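You operate a simulated robot arm through the tools that you are given. There is no shell and no other tool. Be economical: measure what you need, move in short steps, check, and stop when the job is done.

You are at the controls of a simulated robot arm. One attempt, no reset.

TASK
Prove the green plug in the yellow ring gauge, oil it and put both away.
Fine: plug down to its shoulder; then its end on the oil pad, plug into its well; ring into the MASTERS drawer, drawer shut; leave the other plugs and rings alone. Hand force only on the gauges. Drop and damage nothing, leave nothing switched on. Set down upright: green plug gauge.

It is judged by the outcome, as a careful person would: the job done as asked, and still so three seconds after it is handed in. It fails if anything else is knocked over, pushed out of place, dropped, spilled or broken.

THE ROBOT
A 6-joint arm with a two-finger gripper on a trunk, on a base that drives. Base frame: it is fixed to the floor where the robot stands at the start and does not move with it; the origin is under the middle of the robot, x ahead of it, y to its left, z up. Lengths are in cm, angles in rad, forces in N, time in s.
Its first joint turns from -2.897 to 2.897 rad. Places, roughly: blue plug gauge (5x5x9 cm) [70, -20, 90]; green plug gauge (5x5x10 cm) [70, 0, 90]; green ring gauge (7x7x3 cm) [60, 140, 80]; inside the upper case drawer [80, -40, 100]; lower drawer of the blue case [70, -40, 90]; oil pad [40, -50, 80]; red plug gauge (5x5x10 cm) [70, -10, 90]; red ring gauge (7x7x3 cm) [70, 140, 80]; upper drawer of the blue case [70, -40, 100]; yellow ring gauge (7x7x3 cm) [40, -40, 80]. Payload 2.54 kg.
The TCP is the grasp point between the finger pads, 3 cm short of the fingertips. In the tool frame z runs along the fingers and y along their closing line. Largest opening 11.6 cm; the body of the gripper starts 9.5 cm behind the TCP.
Orientation is told as [roll, pitch, yaw] about the base's x, y, z axes, in that order, counted from this pose: with the fingers straight down and closing along the base's y, the tool's x points along the base's -x, its y along +y and its z along -z.

THE INTERFACE
- The arm moves only by the tool play_rows. Its arguments are lists of equal length, an entry for each row: "delta_pos": the shift along the base's x, y, z in cm, a list of three; "delta_rot": the turn, a rotation vector about the base's x, y, z in rad, a list of three; "claw": the opening, from 0 (shut) to 1 (fully open). In form: {"delta_pos": [[tx, ty, tz], ...], "delta_rot": [[wx, wy, wz], ...], "claw": [claw, ...]}. A call has 1 to 10 rows; each row is the pose to reach, as a shift and turn from the pose commanded when the call began. A row lasts 0.2 s, in which the tool goes at most 5 cm and 0.15 rad; a call with a longer step from one row to the next is refused whole, and so is a gripper value outside its range. A pose out of reach is approached as far as the arm can. The call stops where the force on the tool passes 40 N (or 10 N more than at its start, if that is more) or the arm is blocked; 0.2 s more then pass. The fingers move at their own pace (about 7.2 cm/s each) and stop on an object; they squeeze with about 23 N. The grip force told is the motor's: it shows also when the fingers shut on nothing. Time passes only in rows, and 0.2 s behind the last, so rows that repeat a pose let the fingers close. The reply holds the time, the measured pose of the TCP, the force on the tool along the base axes, the opening and the grip force, in the units named above and with some noise, with the torque about the TCP (base axes, N m) and any sound that the robot's microphone picked up.
- Cameras (640 x 400 px; columns grow to the right, rows downward): "scene" is now at [-4.41, 9.74, 142.75]; the picture's right is [-0.58, -0.81, 0.00], its down [-0.32, 0.23, -0.92] and it looks along [0.75, -0.53, -0.40] (base axes); focal length 247 px, centre (320, 200). "wrist" rides on the gripper at [6.9, -1.5, -12.2] in the tool frame; the picture's right is [0.21, 0.98, 0.00], its down [-0.83, 0.18, -0.53] and it looks along [-0.52, 0.11, 0.85] (tool axes); focal length 251 px, centre (320, 200). There is no depth. A picture from a camera that has moved, and an enlarged one, comes with that camera's place and axes in the base frame and with its lens.
- grab_frame(camera): a new picture of that camera. It takes no simulated time.
- drive_base(legs): drives the robot by 1 to 6 legs, each [ahead, left, turn to the left] in cm, cm and rad, along the robot's own axes; the way and the turn of a leg run together, so that a leg with both is an arc; at most 150 cm and 3.142 rad a leg. The arm and the cameras ride along, it lands a little off, and it stops where it bumps. It gives what a move gives.
- pan_tilt(pan, tilt): turns the head with the scene camera to pan (to the left, within 2.094 rad either way) and tilt (down, from -0.506 to 1.204), counted from straight ahead of the robot. It gives what a move gives.
- enlarge(camera, box): a new picture of the part [left, top, right, bottom] of that camera's present view, enlarged. It takes no simulated time.
- finish_job(): hands the job in; it is judged then, once.

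Go step by step. Nothing tells you exact positions but the pictures and the camera data: compare them with the known pose of the tool, close in by small moves and look again before you grip or let go. The budget is 120 turns and 98 pictures, counting those below and the enlarged ones. Unless the task says otherwise, let go and move clear before handing in, and close with one line.

The tools are called as a command line: name --argument value ..., lists and objects as JSON in quotes. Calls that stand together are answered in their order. play_rows: Moves the arm, as the interface text tells. Its arguments: {"type":"object","properties":{"delta_pos":{"type":"array"},"delta_rot":{"type":"array"},"claw":{"type":"array"}},"required":["delta_pos","delta_rot","claw"]} The other tools are called the same way: drive_base (legs) drives the base; pan_tilt (pan, tilt) turns the head that bears the scene camera; grab_frame (camera) takes a picture; enlarge (camera, box) takes an enlarged picture of a part of a camera's view; finish_job () hands the job in.

At the start:

```text
clock: 0.0
tool_pos: [33.62, -45.22, 119.0]
tool_rot: [-0.001, -0.001, 0.0]
ft_force: [0.5, 0.1, 0.7]
ft_torque: [0.0, -0.02, 0.03]
opening: 11.57
gripper_force: 0.1
robot x, y, heading: [-0.36, -0.09, -0.0]
head pan, tilt: [-0.621, 0.408]
```

scene: 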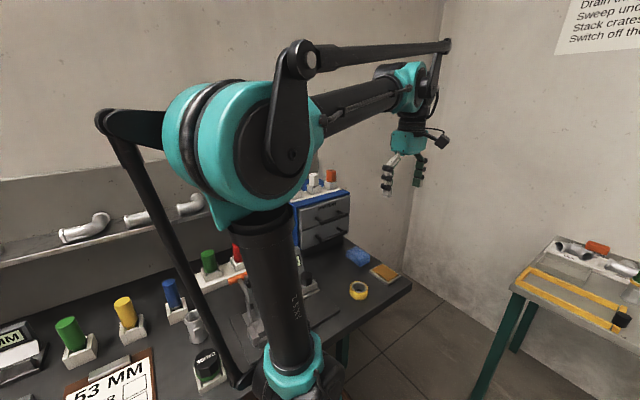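
wrist: 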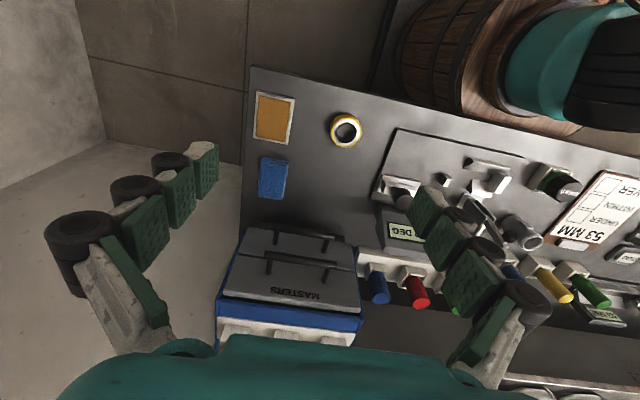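

I see the bench with the blue case (MASTERS drawer), the oil pad, the yellow ring and a rack with blue, red and green plugs. I'll take closer looks before moving.

enlarge --camera "wrist" --box '[210, 70, 410, 195]'

enlarge --camera "wrist" --box '[200, 200, 420, 360]'

enlarge --camera "wrist" --box '[360, 120, 640, 320]'

enlarge --camera "scene" --box '[180, 160, 420, 320]'

```text
3.20 times, centred on (310, 132) of wrist
camera zoom: at [26.63, -46.82, 131.19], right [-0.21, 0.98, 0.0], down [0.83, 0.18, 0.53], along [0.52, 0.11, -0.85], focal length 805 px, centre (352, 416)
```

zoom: 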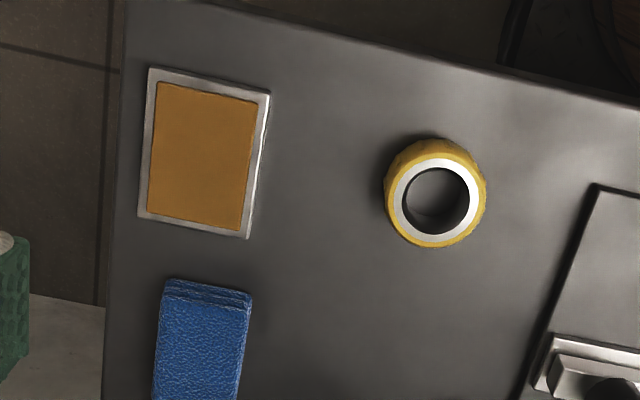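

```text
2.50 times, centred on (310, 280) of wrist
camera zoom: at [26.63, -46.82, 131.19], right [-0.21, 0.98, 0.0], down [0.83, 0.18, 0.53], along [0.52, 0.11, -0.85], focal length 629 px, centre (345, 0)
```

zoom: 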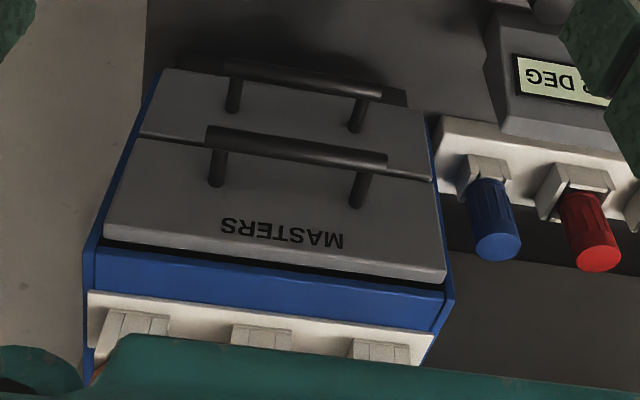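

```text
2.00 times, centred on (500, 220) of wrist
camera zoom: at [26.63, -46.82, 131.19], right [-0.21, 0.98, 0.0], down [0.83, 0.18, 0.53], along [0.52, 0.11, -0.85], focal length 503 px, centre (-40, 160)
```

zoom: 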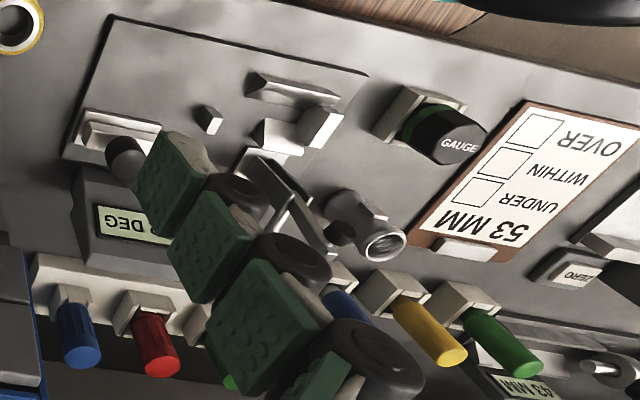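

```text
2.50 times, centred on (300, 240) of scene
camera zoom: at [-4.41, 9.74, 142.75], right [-0.58, -0.81, 0.0], down [-0.32, 0.23, -0.92], along [0.75, -0.53, -0.4], focal length 618 px, centre (370, 100)
```

zoom: 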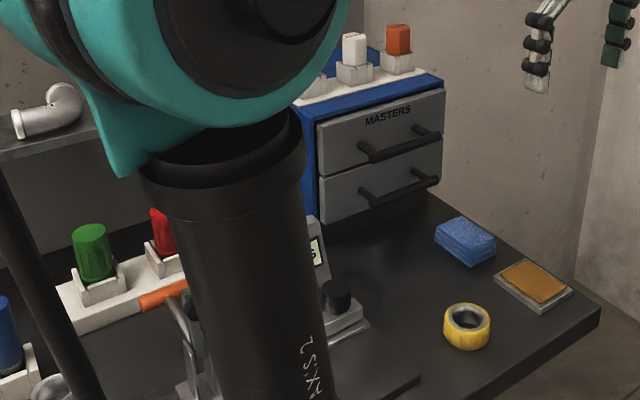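

MASTERS is the upper drawer of the blue case. The green plug is in the back rack near (70,0). I'll move the arm high towards it for a closer look.

play_rows --delta_pos '[[2.1, 4.3, 0], [4.2, 8.6, 0], [6.3, 12.9, 0], [8.4, 17.2, 0], [10.5, 21.5, 0], [12.6, 25.8, 0], [14.7, 30.1, 0], [16.8, 34.4, 0], [18.9, 38.7, 0], [21, 43, 0]]' --delta_rot '[[0, 0, 0], [0, 0, 0], [0, 0, 0], [0, 0, 0], [0, 0, 0], [0, 0, 0], [0, 0, 0], [0, 0, 0], [0, 0, 0], [0, 0, 0]]' --claw '[1, 1, 1, 1, 1, 1, 1, 1, 1, 1]'

grab_frame --camera "wrist"

grab_frame --camera "scene"

```text
clock: 2.2
tool_pos: [54.46, -2.31, 119.08]
tool_rot: [0.0, 0.001, 0.0]
ft_force: [-0.3, 0.2, -0.6]
ft_torque: [0.05, -0.03, -0.03]
opening: 11.61
gripper_force: 0.0
robot x, y, heading: [0.18, -0.03, -0.002]
head pan, tilt: [-0.621, 0.408]
```

```text
91 pictures are left
camera wrist: at [47.53, -3.81, 131.18], right [-0.21, 0.98, 0.0], down [0.83, 0.18, 0.53], along [0.52, 0.11, -0.85], focal length 251 px, centre (320, 200)
```

wrist: 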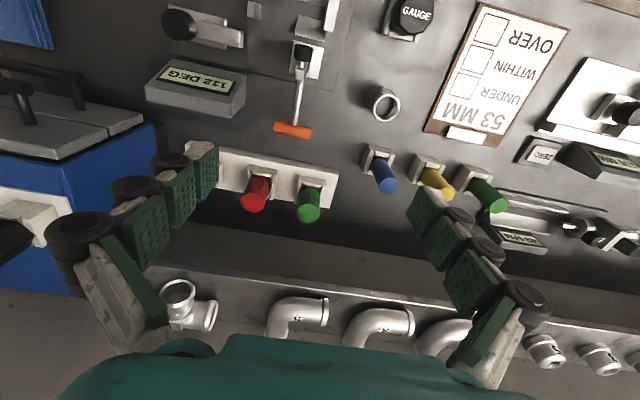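

```text
90 pictures are left
camera scene: at [-4.43, 9.73, 142.75], right [-0.58, -0.81, 0.0], down [-0.32, 0.23, -0.92], along [0.75, -0.53, -0.4], focal length 247 px, centre (320, 200)
```

scene: 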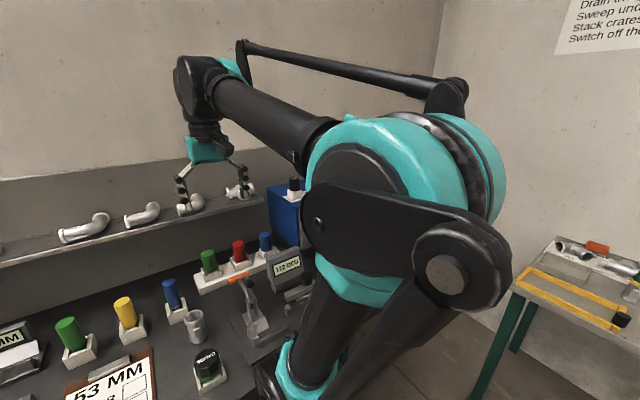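

The green plug's top is at about (70,0,96), standing in the rack beside the red one. I'll approach to measure it from nearer.

play_rows --delta_pos '[[2.5, 0.5, -2], [5, 1, -5], [7.5, 1.5, -8], [7.5, 1.5, -10]]' --delta_rot '[[0, 0, 0], [0, 0, 0], [0, 0, 0], [0, 0, 0]]' --claw '[0.9, 0.8, 0.7, 0.7]'

grab_frame --camera "wrist"

enlarge --camera "scene" --box '[120, 140, 320, 300]'

```text
clock: 3.2
tool_pos: [62.23, -0.81, 108.91]
tool_rot: [-0.001, 0.0, 0.0]
ft_force: [0.0, -1.1, 0.7]
ft_torque: [0.04, -0.04, 0.02]
opening: 8.14
gripper_force: 0.0
robot x, y, heading: [0.11, -0.27, -0.003]
head pan, tilt: [-0.621, 0.408]
```

```text
89 pictures are left
camera wrist: at [55.22, -2.3, 121.1], right [-0.21, 0.98, 0.0], down [0.83, 0.18, 0.53], along [0.52, 0.11, -0.85], focal length 251 px, centre (320, 200)
```

wrist: 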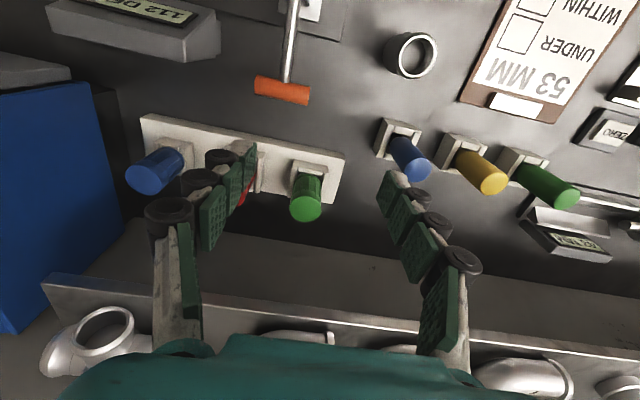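

```text
2.50 times, centred on (220, 220) of scene
camera zoom: at [-4.42, 9.74, 142.75], right [-0.58, -0.81, 0.0], down [-0.32, 0.23, -0.92], along [0.75, -0.53, -0.4], focal length 618 px, centre (570, 150)
```

zoom: 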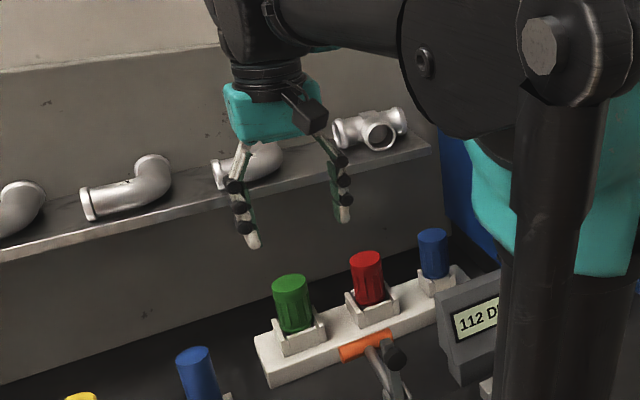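

Triangulating again puts the green plug's top nearer (74,0,93). I'll step in above it and re-check.

play_rows --delta_pos '[[4, 0.4, -2], [8, 0.7, -4], [8, 0.7, -5]]' --delta_rot '[[0, 0, 0], [0, 0, 0], [0, 0, 0]]' --claw '[0.7, 0.7, 0.7]'

grab_frame --camera "wrist"

enlarge --camera "scene" --box '[160, 180, 300, 300]'

```text
clock: 4.0
tool_pos: [70.19, -0.06, 103.88]
tool_rot: [0.001, -0.001, 0.0]
ft_force: [-0.3, -0.3, 0.1]
ft_torque: [-0.03, -0.05, 0.01]
opening: 8.12
gripper_force: 0.1
robot x, y, heading: [0.23, 0.23, -0.002]
head pan, tilt: [-0.621, 0.408]
```

```text
87 pictures are left
camera wrist: at [63.22, -1.61, 116.13], right [-0.21, 0.98, 0.0], down [0.83, 0.18, 0.53], along [0.52, 0.11, -0.85], focal length 251 px, centre (320, 200)
```

wrist: 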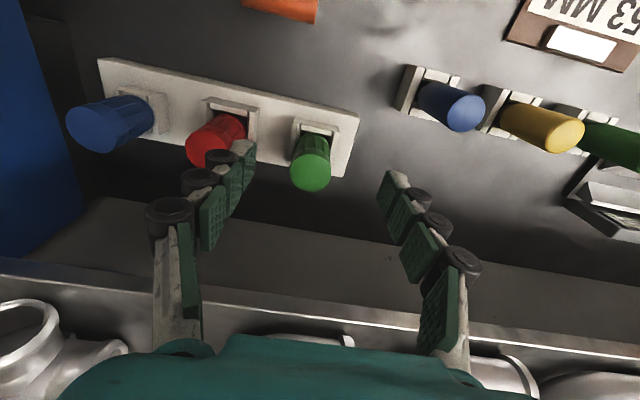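

```text
3.33 times, centred on (230, 240) of scene
camera zoom: at [-4.42, 9.74, 142.75], right [-0.58, -0.81, 0.0], down [-0.32, 0.23, -0.92], along [0.75, -0.53, -0.4], focal length 824 px, centre (620, 67)
```

zoom: 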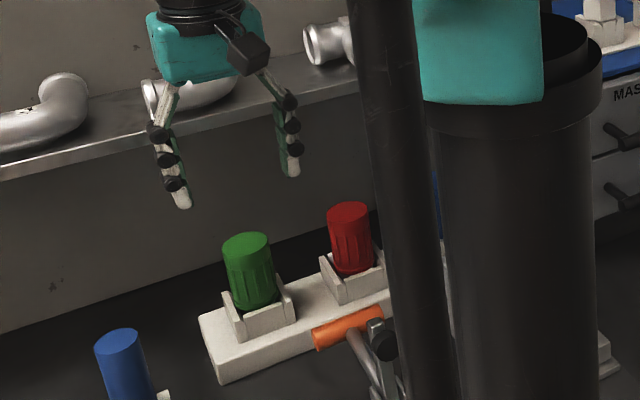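

The plug is at about (75,0), top z≈92. I want to see the seat's shape before picking the grip height.

enlarge --camera "wrist" --box '[240, 90, 400, 210]'

```text
3.33 times, centred on (320, 150) of wrist
camera zoom: at [63.22, -1.61, 116.13], right [-0.21, 0.98, 0.0], down [0.83, 0.18, 0.53], along [0.52, 0.11, -0.85], focal length 838 px, centre (320, 367)
```

zoom: 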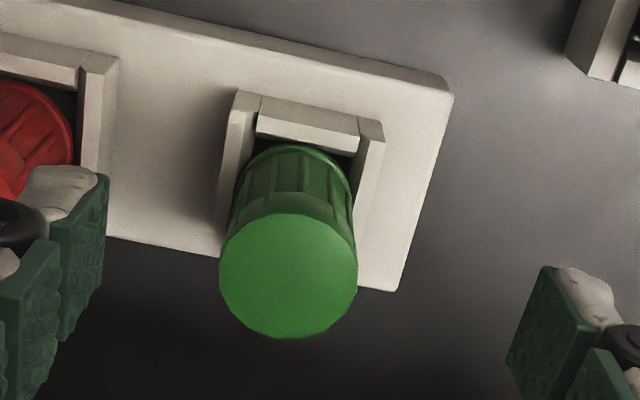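

The collar is square around the handle's foot, so I'll grip the upper handle. Moving directly above it now.

play_rows --delta_pos '[[2.4, -0.1, -2], [4.7, -0.2, -4], [4.7, -0.2, -7]]' --delta_rot '[[0, 0, 0], [0, 0, 0], [0, 0, 0]]' --claw '[0.7, 0.7, 0.7]'

grab_frame --camera "wrist"

enlarge --camera "scene" --box '[160, 180, 300, 300]'

```text
clock: 4.8
tool_pos: [74.87, -0.51, 97.12]
tool_rot: [0.002, 0.0, 0.0]
ft_force: [-0.1, -0.3, -0.4]
ft_torque: [0.02, 0.0, 0.0]
opening: 8.12
gripper_force: 0.0
robot x, y, heading: [-0.26, 0.05, 0.007]
head pan, tilt: [-0.621, 0.408]
```

```text
84 pictures are left
camera wrist: at [67.85, -1.96, 109.24], right [-0.21, 0.98, 0.0], down [0.83, 0.18, 0.53], along [0.52, 0.11, -0.85], focal length 251 px, centre (320, 200)
```

wrist: 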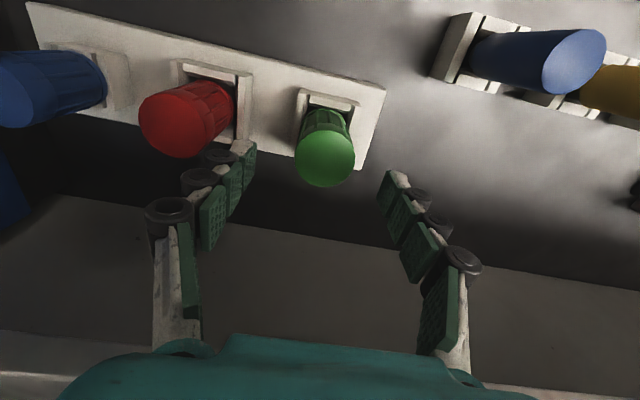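

```text
3.33 times, centred on (230, 240) of scene
camera zoom: at [-4.42, 9.74, 142.75], right [-0.58, -0.81, 0.0], down [-0.32, 0.23, -0.92], along [0.75, -0.53, -0.4], focal length 824 px, centre (620, 67)
```

zoom: 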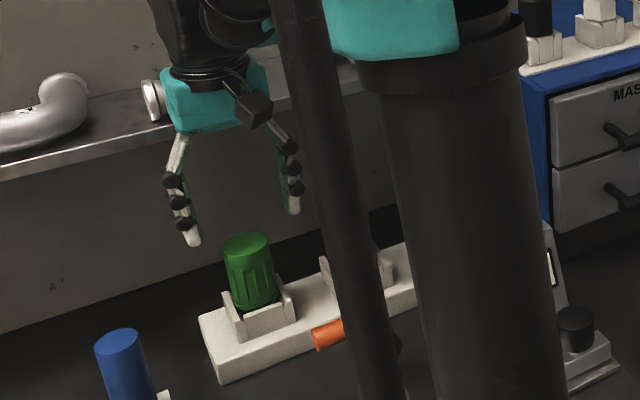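

Aligned above the plug within a few millimetres. I'll descend slowly to grip the upper 4 cm of the handle.

play_rows --delta_pos '[[0.2, 0.4, -2], [0.2, 0.4, -4], [0.2, 0.4, -6], [0.2, 0.4, -6]]' --delta_rot '[[0, 0, 0], [0, 0, 0], [0, 0, 0], [0, 0, 0]]' --claw '[0.7, 0.7, 0.7, 0.7]'

grab_frame --camera "wrist"

enlarge --camera "scene" --box '[160, 180, 300, 300]'

```text
clock: 5.8
tool_pos: [74.85, 0.16, 91.2]
tool_rot: [0.0, 0.001, 0.0]
ft_force: [-0.5, 0.1, -0.3]
ft_torque: [-0.01, -0.01, -0.03]
opening: 8.12
gripper_force: 0.0
robot x, y, heading: [-0.06, -0.13, 0.004]
head pan, tilt: [-0.621, 0.408]
```

```text
82 pictures are left
camera wrist: at [67.94, -1.41, 103.27], right [-0.21, 0.98, 0.0], down [0.83, 0.18, 0.53], along [0.52, 0.11, -0.85], focal length 251 px, centre (320, 200)
```

wrist: 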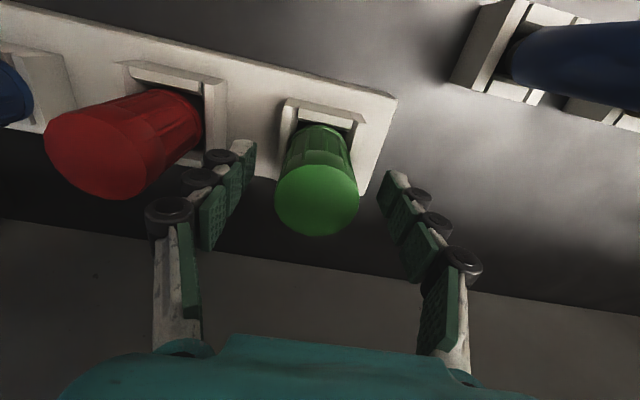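

```text
3.33 times, centred on (230, 240) of scene
camera zoom: at [-4.41, 9.74, 142.75], right [-0.58, -0.81, 0.0], down [-0.32, 0.23, -0.92], along [0.75, -0.53, -0.4], focal length 824 px, centre (620, 67)
```

zoom: 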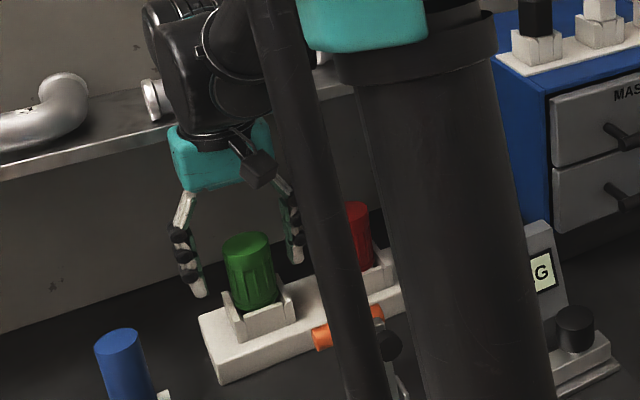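

The handle top sits on the camera axis, which is well centred. Shift 0.2 cm and close.

play_rows --delta_pos '[[0, -0.2, -0.3], [0, -0.2, -0.3], [0, -0.2, -0.3], [0, -0.2, -0.3], [0, -0.2, -0.3]]' --delta_rot '[[0, 0, 0], [0, 0, 0], [0, 0, 0], [0, 0, 0], [0, 0, 0]]' --claw '[0.5, 0.3, 0.3, 0.3, 0.3]'

grab_frame --camera "wrist"

```text
clock: 7.0
tool_pos: [74.91, -0.07, 90.83]
tool_rot: [-0.001, -0.001, 0.002]
ft_force: [0.1, 3.6, 1.4]
ft_torque: [0.16, 0.04, 0.0]
opening: 4.1
gripper_force: 22.7
robot x, y, heading: [-0.1, -0.02, 0.002]
head pan, tilt: [-0.621, 0.408]
```

```text
80 pictures are left
camera wrist: at [68.02, -1.63, 102.96], right [-0.21, 0.98, 0.0], down [0.83, 0.18, 0.53], along [0.52, 0.11, -0.85], focal length 251 px, centre (320, 200)
```

wrist: 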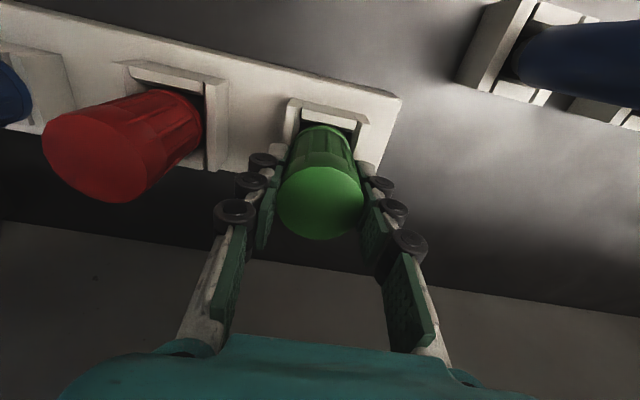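

Gripped at 4.1 cm with the plug seated at tool pose (74.9,-0.05,90.8), which I'll reuse for the return. Lifting straight up slowly.

play_rows --delta_pos '[[0, 0.05, 1], [0, 0.05, 2], [0, 0.05, 3.5], [0, 0.05, 5], [0, 0.05, 7], [0, 0.05, 9], [0, 0.05, 11], [0, 0.05, 13], [0, 0.05, 15]]' --delta_rot '[[0, 0, 0], [0, 0, 0], [0, 0, 0], [0, 0, 0], [0, 0, 0], [0, 0, 0], [0, 0, 0], [0, 0, 0], [0, 0, 0]]' --claw '[0.3, 0.3, 0.3, 0.3, 0.3, 0.3, 0.3, 0.3, 0.3]'

grab_frame --camera "wrist"

enlarge --camera "scene" --box '[160, 160, 320, 300]'

```text
clock: 9.0
tool_pos: [75.11, -0.06, 105.93]
tool_rot: [-0.002, 0.0, 0.001]
ft_force: [0.2, 1.1, -1.5]
ft_torque: [-0.01, 0.01, 0.01]
opening: 4.04
gripper_force: 23.0
robot x, y, heading: [-0.15, 0.2, -0.0]
head pan, tilt: [-0.621, 0.408]
```

```text
79 pictures are left
camera wrist: at [68.2, -1.57, 117.94], right [-0.21, 0.98, 0.0], down [0.83, 0.18, 0.53], along [0.52, 0.11, -0.85], focal length 251 px, centre (320, 200)
```

wrist: 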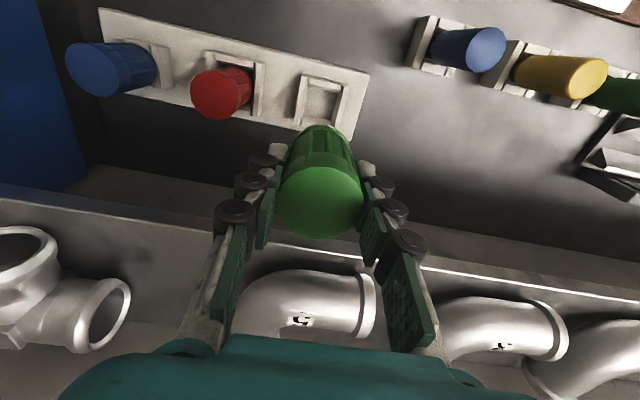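

```text
2.86 times, centred on (240, 230) of scene
camera zoom: at [-4.4, 9.74, 142.75], right [-0.58, -0.81, 0.0], down [-0.32, 0.23, -0.92], along [0.75, -0.53, -0.4], focal length 707 px, centre (549, 114)
```

zoom: 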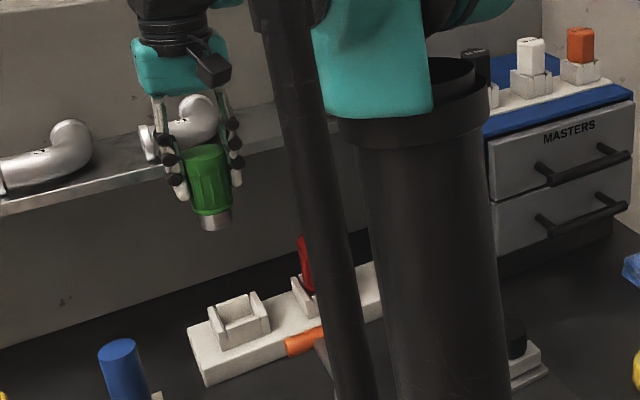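

The plug is out: green handle with a short steel pin, and its pocket in the rack is empty. I'll carry it towards the yellow ring, staying high and clear of the case.

play_rows --delta_pos '[[-1.5, -1, 1], [-4, -4, 2], [-7, -7.5, 3], [-10, -11, 4], [-13, -14.5, 4], [-16, -18, 4], [-19, -21.5, 4], [-22, -25, 4], [-25, -28.5, 4], [-27, -31, 4]]' --delta_rot '[[0, 0, 0], [0, 0, 0], [0, 0, 0], [0, 0, 0], [0, 0, 0], [0, 0, 0], [0, 0, 0], [0, 0, 0], [0, 0, 0], [0, 0, 0]]' --claw '[0.3, 0.3, 0.3, 0.3, 0.3, 0.3, 0.3, 0.3, 0.3, 0.3]'

play_rows --delta_pos '[[-2, -2, 0], [-4, -4, 0], [-6, -6, -1], [-7.5, -7, -3], [-7.5, -7, -5]]' --delta_rot '[[0, 0, 0], [0, 0, 0], [0, 0, 0], [0, 0, 0], [0, 0, 0]]' --claw '[0.3, 0.3, 0.3, 0.3, 0.3]'

grab_frame --camera "wrist"

grab_frame --camera "scene"

```text
clock: 11.2
tool_pos: [48.05, -30.74, 109.73]
tool_rot: [-0.001, 0.0, 0.0]
ft_force: [0.3, 0.2, -1.1]
ft_torque: [0.01, 0.02, 0.01]
opening: 4.04
gripper_force: 22.6
robot x, y, heading: [0.05, 0.06, -0.002]
head pan, tilt: [-0.621, 0.408]
```

```text
clock: 12.4
tool_pos: [40.59, -37.79, 104.7]
tool_rot: [0.0, 0.003, 0.0]
ft_force: [-0.6, -0.2, -0.6]
ft_torque: [0.01, 0.04, -0.02]
opening: 4.08
gripper_force: 23.2
robot x, y, heading: [-0.24, -0.11, -0.002]
head pan, tilt: [-0.621, 0.408]
```

```text
77 pictures are left
camera wrist: at [33.59, -39.41, 116.78], right [-0.21, 0.98, 0.0], down [0.83, 0.18, 0.53], along [0.52, 0.11, -0.85], focal length 251 px, centre (320, 200)
```

wrist: 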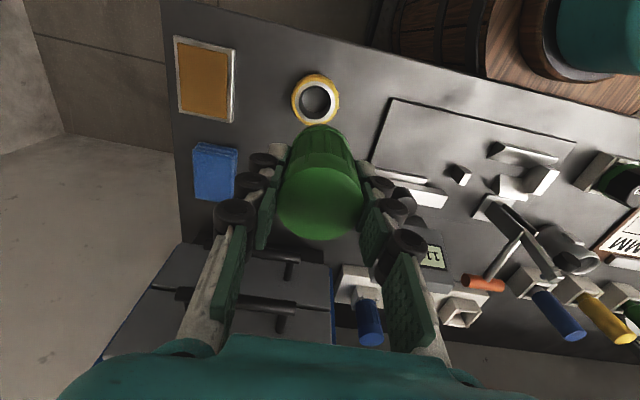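

```text
76 pictures are left
camera scene: at [-4.41, 9.74, 142.75], right [-0.58, -0.81, 0.0], down [-0.32, 0.23, -0.92], along [0.75, -0.53, -0.4], focal length 247 px, centre (320, 200)
```

scene: 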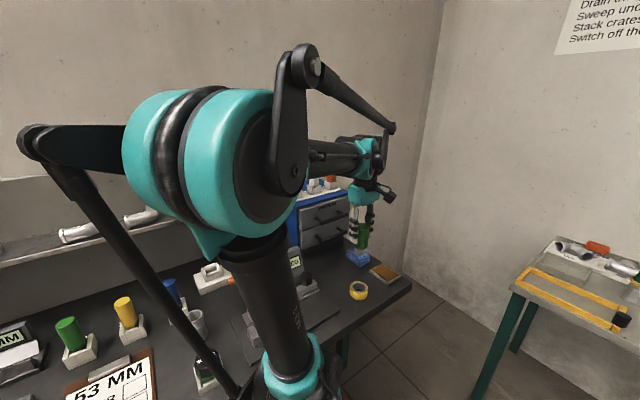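

The ring lies just below and nearer me at about (40.3,-38.4). I'll go down partway and measure more closely.

play_rows --delta_pos '[[0, -0.3, -3], [0, -0.6, -6], [0, -0.6, -8.5], [0, -0.6, -8.5]]' --delta_rot '[[0, 0, 0], [0, 0, 0], [0, 0, 0], [0, 0, 0]]' --claw '[0.3, 0.3, 0.3, 0.3]'

enlarge --camera "wrist" --box '[240, 70, 400, 170]'

enlarge --camera "scene" --box '[320, 220, 400, 310]'

```text
clock: 13.4
tool_pos: [40.71, -38.74, 95.99]
tool_rot: [0.0, -0.001, 0.0]
ft_force: [-0.9, 0.1, -0.3]
ft_torque: [0.02, 0.0, 0.0]
opening: 4.06
gripper_force: 22.9
robot x, y, heading: [0.23, 0.07, 0.0]
head pan, tilt: [-0.621, 0.408]
```

```text
4.00 times, centred on (320, 120) of wrist
camera zoom: at [33.59, -40.18, 108.19], right [-0.21, 0.98, 0.0], down [0.83, 0.18, 0.53], along [0.52, 0.11, -0.85], focal length 1006 px, centre (320, 520)
```

zoom: 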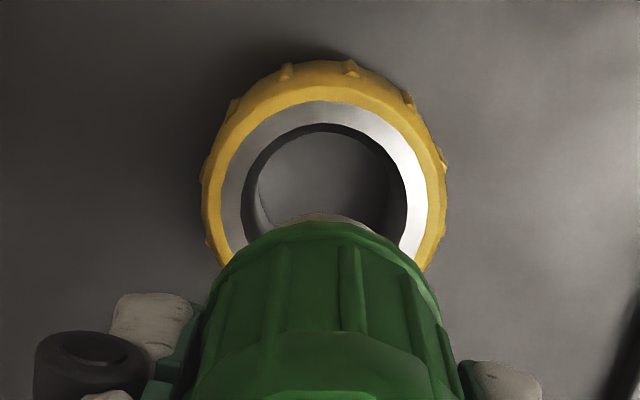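

```text
4.44 times, centred on (360, 265) of scene
camera zoom: at [-4.41, 9.73, 142.75], right [-0.58, -0.81, 0.0], down [-0.32, 0.23, -0.92], along [0.75, -0.53, -0.4], focal length 1099 px, centre (142, -89)
```

zoom: 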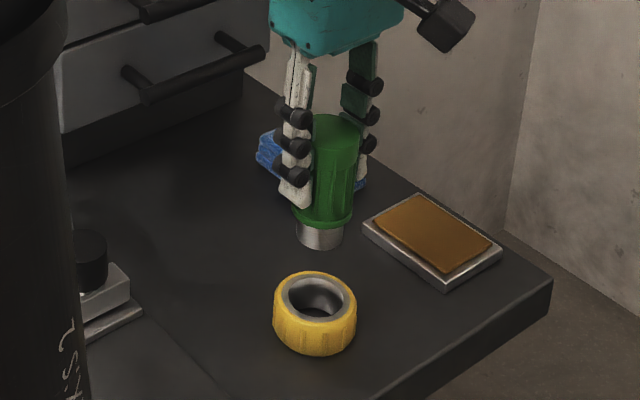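

Ring centre is within about 3 mm of the plug axis. I'll shift slightly, drop 3.5 cm, and check the gap again.

play_rows --delta_pos '[[-0.15, 0.1, -1.5], [-0.15, 0.1, -3], [-0.15, 0.1, -3.5], [-0.15, 0.1, -3.5]]' --delta_rot '[[0, 0, 0], [0, 0, 0], [0, 0, 0], [0, 0, 0]]' --claw '[0.3, 0.3, 0.3, 0.3]'

enlarge --camera "wrist" --box '[240, 70, 400, 170]'

enlarge --camera "scene" --box '[340, 250, 380, 300]'

```text
clock: 14.4
tool_pos: [40.48, -38.58, 92.73]
tool_rot: [-0.001, 0.0, 0.002]
ft_force: [-0.2, 0.6, -1.3]
ft_torque: [0.0, 0.0, 0.02]
opening: 4.04
gripper_force: 22.9
robot x, y, heading: [0.11, -0.17, -0.001]
head pan, tilt: [-0.621, 0.408]
```

```text
4.00 times, centred on (320, 120) of wrist
camera zoom: at [33.35, -40.12, 104.85], right [-0.21, 0.98, 0.0], down [0.83, 0.18, 0.53], along [0.52, 0.11, -0.85], focal length 1006 px, centre (320, 520)
```

zoom: 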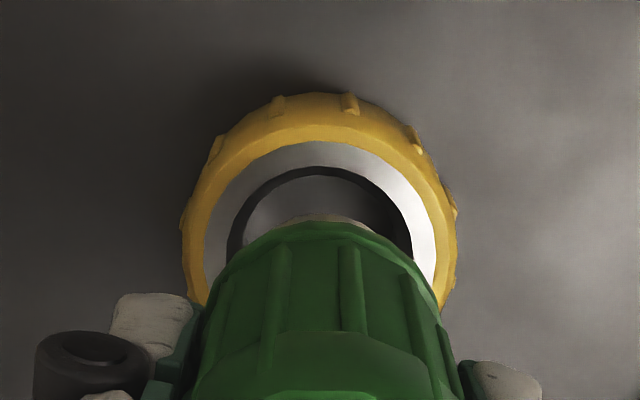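

```text
8.00 times, centred on (360, 275) of scene
camera zoom: at [-4.41, 9.74, 142.75], right [-0.58, -0.81, 0.0], down [-0.32, 0.23, -0.92], along [0.75, -0.53, -0.4], focal length 1978 px, centre (0, -400)
```

zoom: 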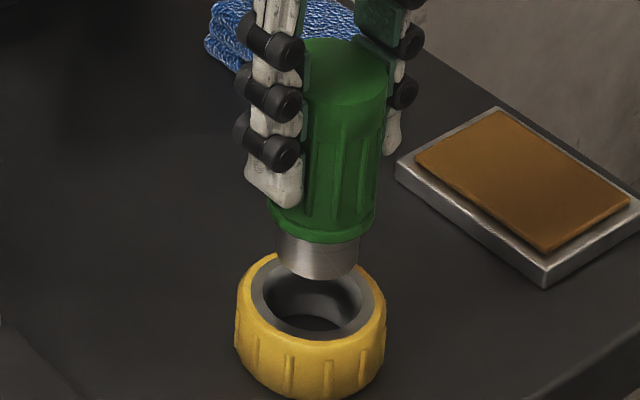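

Alignment looks good in both views, within about a millimetre. The pin enters a chamfered bore, so I'll lower gently and watch the force.

play_rows --delta_pos '[[-0.05, 0, -0.4], [-0.05, 0, -0.8], [-0.05, 0, -1.2], [-0.05, 0, -1.5], [-0.05, 0, -1.8], [-0.05, 0, -2]]' --delta_rot '[[0, 0, 0], [0, 0, 0], [0, 0, 0], [0, 0, 0], [0, 0, 0], [0, 0, 0]]' --claw '[0.3, 0.3, 0.3, 0.3, 0.3, 0.3]'

enlarge --camera "scene" --box '[340, 250, 380, 300]'

```text
clock: 15.8
tool_pos: [40.34, -38.53, 90.75]
tool_rot: [-0.001, 0.001, 0.0]
ft_force: [-0.3, 0.0, -1.1]
ft_torque: [0.0, 0.01, 0.01]
opening: 4.06
gripper_force: 23.4
robot x, y, heading: [-0.11, 0.39, -0.002]
head pan, tilt: [-0.621, 0.408]
```

```text
8.00 times, centred on (360, 275) of scene
camera zoom: at [-4.41, 9.74, 142.75], right [-0.58, -0.81, 0.0], down [-0.32, 0.23, -0.92], along [0.75, -0.53, -0.4], focal length 1978 px, centre (0, -400)
```

zoom: 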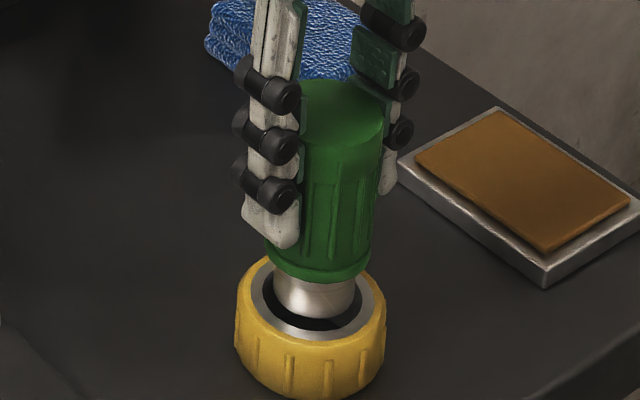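

No contact yet; the pin end is at the bore mouth and looks centred. Continuing downward gently.

play_rows --delta_pos '[[0, 0, -0.2], [0, 0, -0.4], [0, 0, -0.6], [0, 0, -0.8], [0, 0, -1.0]]' --delta_rot '[[0, 0, 0], [0, 0, 0], [0, 0, 0], [0, 0, 0], [0, 0, 0]]' --claw '[0.3, 0.3, 0.3, 0.3, 0.3]'

enlarge --camera "scene" --box '[340, 250, 380, 300]'

```text
clock: 17.0
tool_pos: [40.4, -38.75, 89.69]
tool_rot: [0.0, 0.001, -0.002]
ft_force: [0.6, 0.5, -0.7]
ft_torque: [-0.02, 0.0, 0.01]
opening: 4.09
gripper_force: 23.0
robot x, y, heading: [0.14, 0.0, -0.0]
head pan, tilt: [-0.621, 0.408]
```

```text
8.00 times, centred on (360, 275) of scene
camera zoom: at [-4.41, 9.74, 142.75], right [-0.58, -0.81, 0.0], down [-0.32, 0.23, -0.92], along [0.75, -0.53, -0.4], focal length 1978 px, centre (0, -400)
```

zoom: 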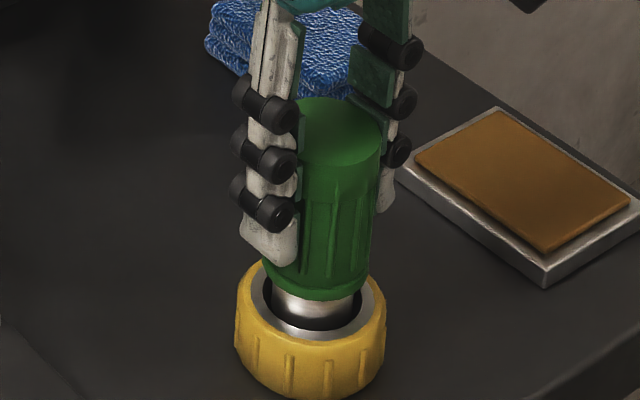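

The pin is going into the bore with no resistance. Continuing in small steps until the shoulder makes contact.

play_rows --delta_pos '[[0, 0, -0.15], [0, 0, -0.3], [0, 0, -0.45], [0, 0, -0.6], [0, 0, -0.75], [0, 0, -0.9], [0, 0, -0.9]]' --delta_rot '[[0, 0, 0], [0, 0, 0], [0, 0, 0], [0, 0, 0], [0, 0, 0], [0, 0, 0], [0, 0, 0]]' --claw '[0.3, 0.3, 0.3, 0.3, 0.3, 0.3, 0.3]'

enlarge --camera "scene" --box '[340, 250, 380, 300]'

```text
clock: 18.6
tool_pos: [40.27, -38.5, 88.98]
tool_rot: [0.0, -0.001, 0.0]
ft_force: [0.7, -0.5, -1.7]
ft_torque: [-0.03, 0.0, -0.02]
opening: 4.08
gripper_force: 22.5
robot x, y, heading: [0.08, -0.11, 0.002]
head pan, tilt: [-0.621, 0.408]
```

```text
8.00 times, centred on (360, 275) of scene
camera zoom: at [-4.41, 9.74, 142.75], right [-0.58, -0.81, 0.0], down [-0.32, 0.23, -0.92], along [0.75, -0.53, -0.4], focal length 1978 px, centre (0, -400)
```

zoom: 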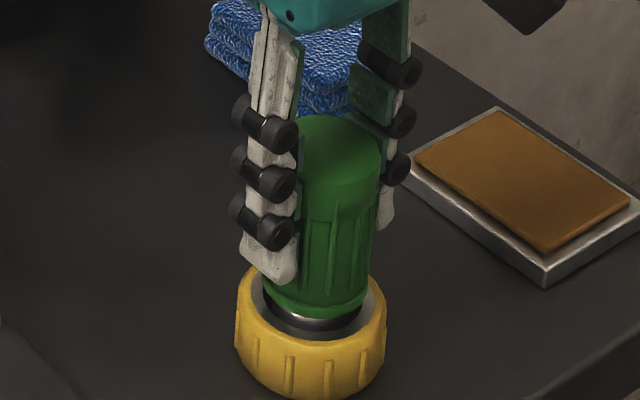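

Still free. The shoulder is roughly 0.8 cm above the ring face; continuing.

play_rows --delta_pos '[[0, 0, -0.15], [0, 0, -0.3], [0, 0, -0.45], [0, 0, -0.6], [0, 0, -0.7], [0, 0, -0.7]]' --delta_rot '[[0, 0, 0], [0, 0, 0], [0, 0, 0], [0, 0, 0], [0, 0, 0], [0, 0, 0]]' --claw '[0.3, 0.3, 0.3, 0.3, 0.3, 0.3]'

enlarge --camera "scene" --box '[340, 250, 380, 300]'

```text
clock: 20.0
tool_pos: [40.34, -38.55, 88.28]
tool_rot: [0.0, 0.0, 0.002]
ft_force: [-0.2, -0.8, -0.2]
ft_torque: [0.02, -0.01, 0.02]
opening: 4.08
gripper_force: 23.1
robot x, y, heading: [-0.17, 0.09, 0.001]
head pan, tilt: [-0.621, 0.408]
```

```text
8.00 times, centred on (360, 275) of scene
camera zoom: at [-4.41, 9.73, 142.75], right [-0.58, -0.81, 0.0], down [-0.32, 0.23, -0.92], along [0.75, -0.53, -0.4], focal length 1978 px, centre (0, -400)
```

zoom: 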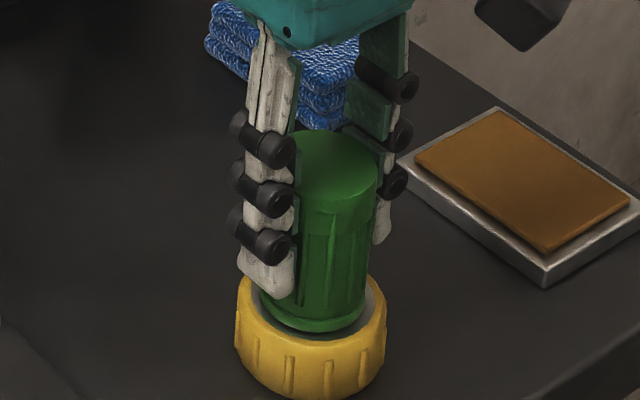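

A few millimetres more to the shoulder. Small steps until the force rises.

play_rows --delta_pos '[[0, 0, -0.1], [0, 0, -0.2], [0, 0, -0.3], [0, 0, -0.4], [0, 0, -0.4]]' --delta_rot '[[0, 0, 0], [0, 0, 0], [0, 0, 0], [0, 0, 0], [0, 0, 0]]' --claw '[0.3, 0.3, 0.3, 0.3, 0.3]'

enlarge --camera "scene" --box '[340, 250, 380, 300]'

```text
clock: 21.2
tool_pos: [40.22, -38.53, 87.82]
tool_rot: [0.001, 0.001, 0.001]
ft_force: [4.0, -4.2, 16.4]
ft_torque: [-0.16, -0.13, -0.02]
opening: 4.08
gripper_force: 23.1
robot x, y, heading: [-0.04, -0.05, -0.002]
head pan, tilt: [-0.621, 0.408]
```

```text
8.00 times, centred on (360, 275) of scene
camera zoom: at [-4.42, 9.75, 142.75], right [-0.58, -0.81, 0.0], down [-0.32, 0.23, -0.92], along [0.75, -0.53, -0.4], focal length 1978 px, centre (0, -400)
```

zoom: 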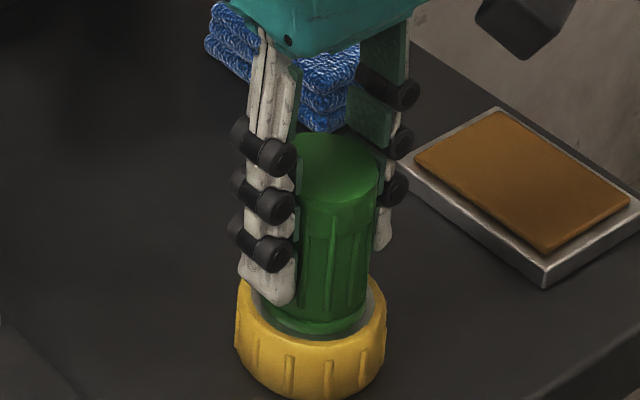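

Contact at 16 N with the shoulder visually at the ring face. I'll relieve the side load and press slightly to confirm it is hard seated.

play_rows --delta_pos '[[0.05, -0.05, 0], [0.08, -0.08, 0], [0.08, -0.08, -0.05], [0.08, -0.08, -0.08]]' --delta_rot '[[0, 0, 0], [0, 0, 0], [0, 0, 0], [0, 0, 0]]' --claw '[0.3, 0.3, 0.3, 0.3]'

enlarge --camera "scene" --box '[348, 270, 372, 300]'

```text
clock: 22.2
tool_pos: [40.46, -38.47, 87.72]
tool_rot: [-0.001, 0.0, -0.001]
ft_force: [-2.6, 3.9, 15.5]
ft_torque: [0.12, 0.13, 0.01]
opening: 4.08
gripper_force: 23.5
robot x, y, heading: [-0.15, -0.26, 0.001]
head pan, tilt: [-0.621, 0.408]
```

```text
13.33 times, centred on (360, 285) of scene
camera zoom: at [-4.45, 9.78, 142.75], right [-0.58, -0.81, 0.0], down [-0.32, 0.23, -0.92], along [0.75, -0.53, -0.4], focal length 3297 px, centre (-213, -933)
```

zoom: 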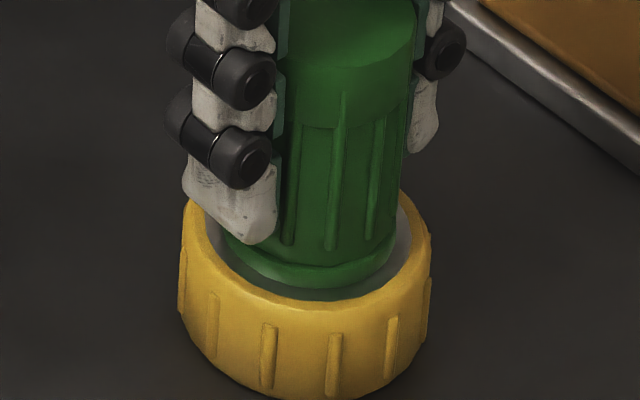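

Side load flipped while the vertical load stayed the same, so I may have advanced a hair. I'll centre laterally and press a little more.

play_rows --delta_pos '[[-0.04, 0.045, 0], [-0.04, 0.045, 0], [-0.04, 0.045, -0.06], [-0.04, 0.045, -0.12]]' --delta_rot '[[0, 0, 0], [0, 0, 0], [0, 0, 0], [0, 0, 0]]' --claw '[0.3, 0.3, 0.3, 0.3]'

enlarge --camera "scene" --box '[348, 270, 372, 300]'

```text
clock: 23.2
tool_pos: [40.29, -38.53, 87.56]
tool_rot: [0.001, 0.001, 0.0]
ft_force: [2.4, 1.1, 15.5]
ft_torque: [0.02, -0.1, -0.01]
opening: 4.07
gripper_force: 23.2
robot x, y, heading: [-0.01, 0.02, 0.002]
head pan, tilt: [-0.621, 0.408]
```

```text
13.33 times, centred on (360, 285) of scene
camera zoom: at [-4.42, 9.77, 142.75], right [-0.58, -0.81, 0.0], down [-0.32, 0.23, -0.92], along [0.75, -0.53, -0.4], focal length 3297 px, centre (-213, -933)
```

zoom: 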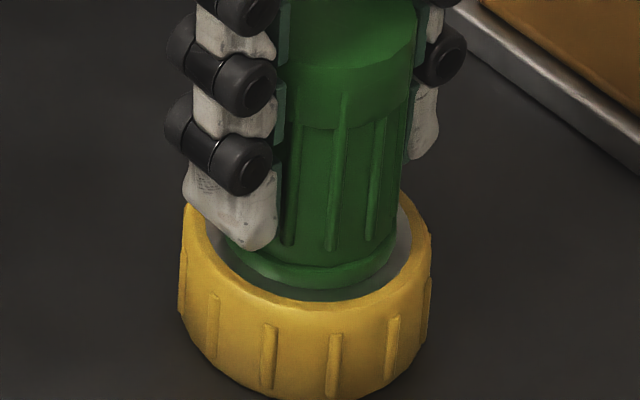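

The handle no longer moves while the fingers creep down it, and the shoulder sits flush on the ring face: it is proved. Now I'll lift straight out and check the ring stays.

play_rows --delta_pos '[[0.01, 0, 0.15], [0.01, 0, 0.4], [0.01, 0, 0.7], [0.01, 0, 1.0], [0.01, 0, 1.4], [0.01, 0, 1.8], [0.01, 0, 2.2], [0.01, 0, 2.7], [0.01, 0, 3.3], [0.01, 0, 4.0]]' --delta_rot '[[0, 0, 0], [0, 0, 0], [0, 0, 0], [0, 0, 0], [0, 0, 0], [0, 0, 0], [0, 0, 0], [0, 0, 0], [0, 0, 0], [0, 0, 0]]' --claw '[0.3, 0.3, 0.3, 0.3, 0.3, 0.3, 0.3, 0.3, 0.3, 0.3]'

enlarge --camera "scene" --box '[340, 250, 380, 300]'

```text
clock: 25.4
tool_pos: [40.33, -38.53, 91.63]
tool_rot: [-0.001, 0.0, -0.001]
ft_force: [0.9, -0.3, -1.3]
ft_torque: [-0.04, 0.05, 0.01]
opening: 4.08
gripper_force: 23.1
robot x, y, heading: [-0.21, -0.03, -0.003]
head pan, tilt: [-0.621, 0.408]
```

```text
8.00 times, centred on (360, 275) of scene
camera zoom: at [-4.41, 9.73, 142.75], right [-0.58, -0.81, 0.0], down [-0.32, 0.23, -0.92], along [0.75, -0.53, -0.4], focal length 1978 px, centre (0, -400)
```

zoom: 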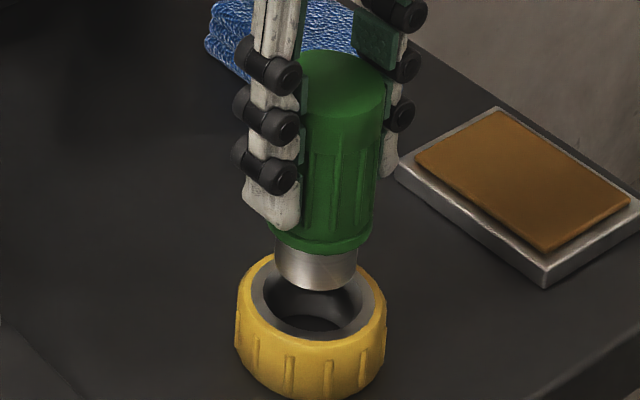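

The ring stayed in place. Next is the oil pad, at about (41,-52.9); I'll carry the plug above it.

play_rows --delta_pos '[[0, 0, 2], [0, 0, 4.5], [0.2, -3, 4.5], [0.4, -6, 4.5], [0.6, -9, 4.5], [0.7, -12, 4.5], [0.7, -14.3, 4.5], [0.7, -14.3, 4.5]]' --delta_rot '[[0, 0, 0], [0, 0, 0], [0, 0, 0], [0, 0, 0], [0, 0, 0], [0, 0, 0], [0, 0, 0], [0, 0, 0]]' --claw '[0.3, 0.3, 0.3, 0.3, 0.3, 0.3, 0.3, 0.3]'

grab_frame --camera "wrist"

enlarge --camera "scene" --box '[340, 220, 420, 300]'

```text
clock: 27.2
tool_pos: [41.1, -52.92, 95.9]
tool_rot: [0.0, 0.0, 0.0]
ft_force: [-0.9, -0.5, -1.5]
ft_torque: [-0.02, -0.01, 0.02]
opening: 4.08
gripper_force: 22.7
robot x, y, heading: [-0.28, 0.05, -0.002]
head pan, tilt: [-0.621, 0.408]
```

```text
63 pictures are left
camera wrist: at [34.08, -54.46, 108.14], right [-0.21, 0.98, 0.0], down [0.83, 0.18, 0.53], along [0.52, 0.11, -0.85], focal length 251 px, centre (320, 200)
```

wrist: 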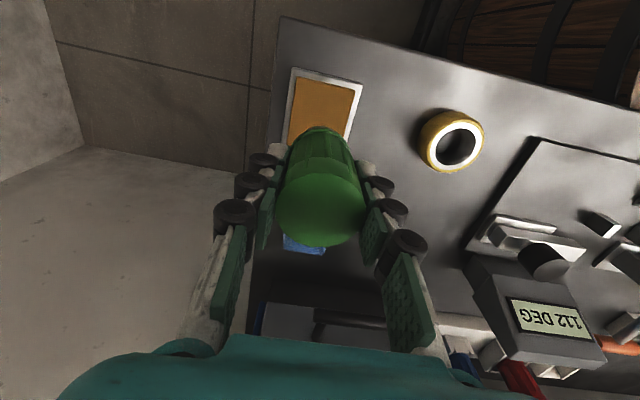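

```text
5.00 times, centred on (380, 260) of scene
camera zoom: at [-4.41, 9.73, 142.75], right [-0.58, -0.81, 0.0], down [-0.32, 0.23, -0.92], along [0.75, -0.53, -0.4], focal length 1236 px, centre (20, -100)
```

zoom: 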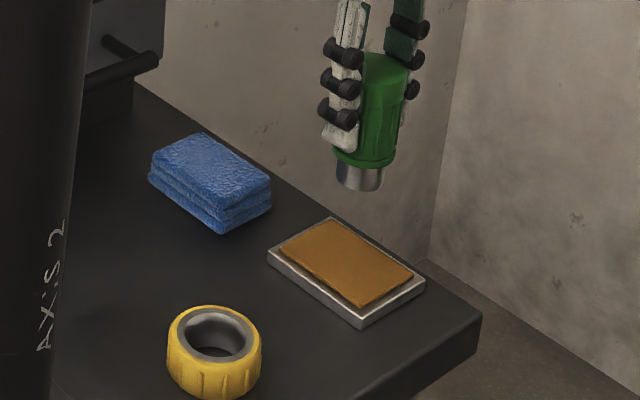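

The plug is above the pad, well centred. Lowering until the end touches.

play_rows --delta_pos '[[0, 0.2, -2], [0, 0.2, -4], [0, 0.2, -5], [0, 0.2, -5.5], [0, 0.2, -6]]' --delta_rot '[[0, 0, 0], [0, 0, 0], [0, 0, 0], [0, 0, 0], [0, 0, 0]]' --claw '[0.3, 0.3, 0.3, 0.3, 0.3]'

enlarge --camera "scene" --box '[340, 220, 420, 300]'

```text
clock: 28.4
tool_pos: [41.06, -52.56, 89.98]
tool_rot: [0.0, 0.0, -0.001]
ft_force: [0.0, 0.0, -0.9]
ft_torque: [0.02, -0.05, 0.01]
opening: 4.06
gripper_force: 22.6
robot x, y, heading: [-0.03, -0.01, -0.003]
head pan, tilt: [-0.621, 0.408]
```

```text
5.00 times, centred on (380, 260) of scene
camera zoom: at [-4.41, 9.73, 142.75], right [-0.58, -0.81, 0.0], down [-0.32, 0.23, -0.92], along [0.75, -0.53, -0.4], focal length 1236 px, centre (20, -100)
```

zoom: 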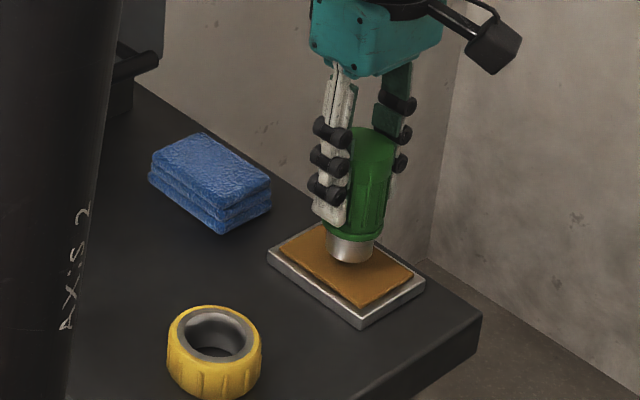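

About 0.8 cm remains. Lowering slowly to contact.

play_rows --delta_pos '[[0, 0, -0.2], [0, 0, -0.4], [0, 0, -0.55], [0, 0, -0.7], [0, 0, -0.8], [0, 0, -0.8]]' --delta_rot '[[0, 0, 0], [0, 0, 0], [0, 0, 0], [0, 0, 0], [0, 0, 0], [0, 0, 0]]' --claw '[0.3, 0.3, 0.3, 0.3, 0.3, 0.3]'

```text
clock: 29.8
tool_pos: [41.18, -52.79, 89.29]
tool_rot: [0.0, 0.001, 0.001]
ft_force: [0.1, -0.3, -0.2]
ft_torque: [-0.02, -0.02, 0.04]
opening: 4.05
gripper_force: 22.6
robot x, y, heading: [0.04, -0.09, -0.005]
head pan, tilt: [-0.621, 0.408]
```

No contact yet, so I continue down in small steps.

play_rows --delta_pos '[[0, 0, -0.1], [0, 0, -0.2], [0, 0, -0.3], [0, 0, -0.4], [0, 0, -0.4]]' --delta_rot '[[0, 0, 0], [0, 0, 0], [0, 0, 0], [0, 0, 0], [0, 0, 0]]' --claw '[0.3, 0.3, 0.3, 0.3, 0.3]'

enlarge --camera "scene" --box '[360, 240, 410, 290]'

```text
clock: 31.0
tool_pos: [41.24, -52.68, 88.86]
tool_rot: [0.0, 0.001, 0.0]
ft_force: [-0.1, 0.0, 0.1]
ft_torque: [-0.03, 0.02, 0.0]
opening: 4.07
gripper_force: 22.9
robot x, y, heading: [0.17, -0.19, 0.001]
head pan, tilt: [-0.621, 0.408]
```

```text
8.00 times, centred on (385, 265) of scene
camera zoom: at [-4.41, 9.73, 142.75], right [-0.58, -0.81, 0.0], down [-0.32, 0.23, -0.92], along [0.75, -0.53, -0.4], focal length 1978 px, centre (-200, -320)
```

zoom: 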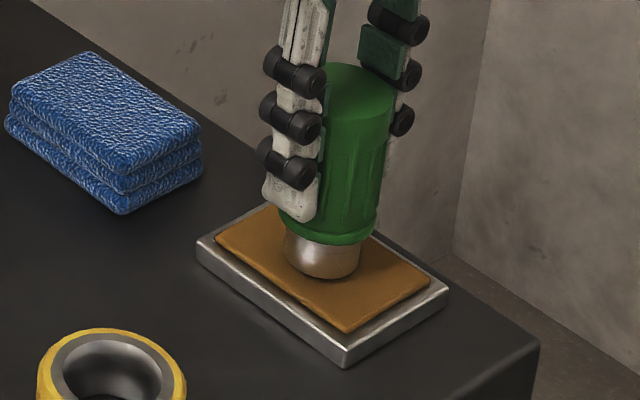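

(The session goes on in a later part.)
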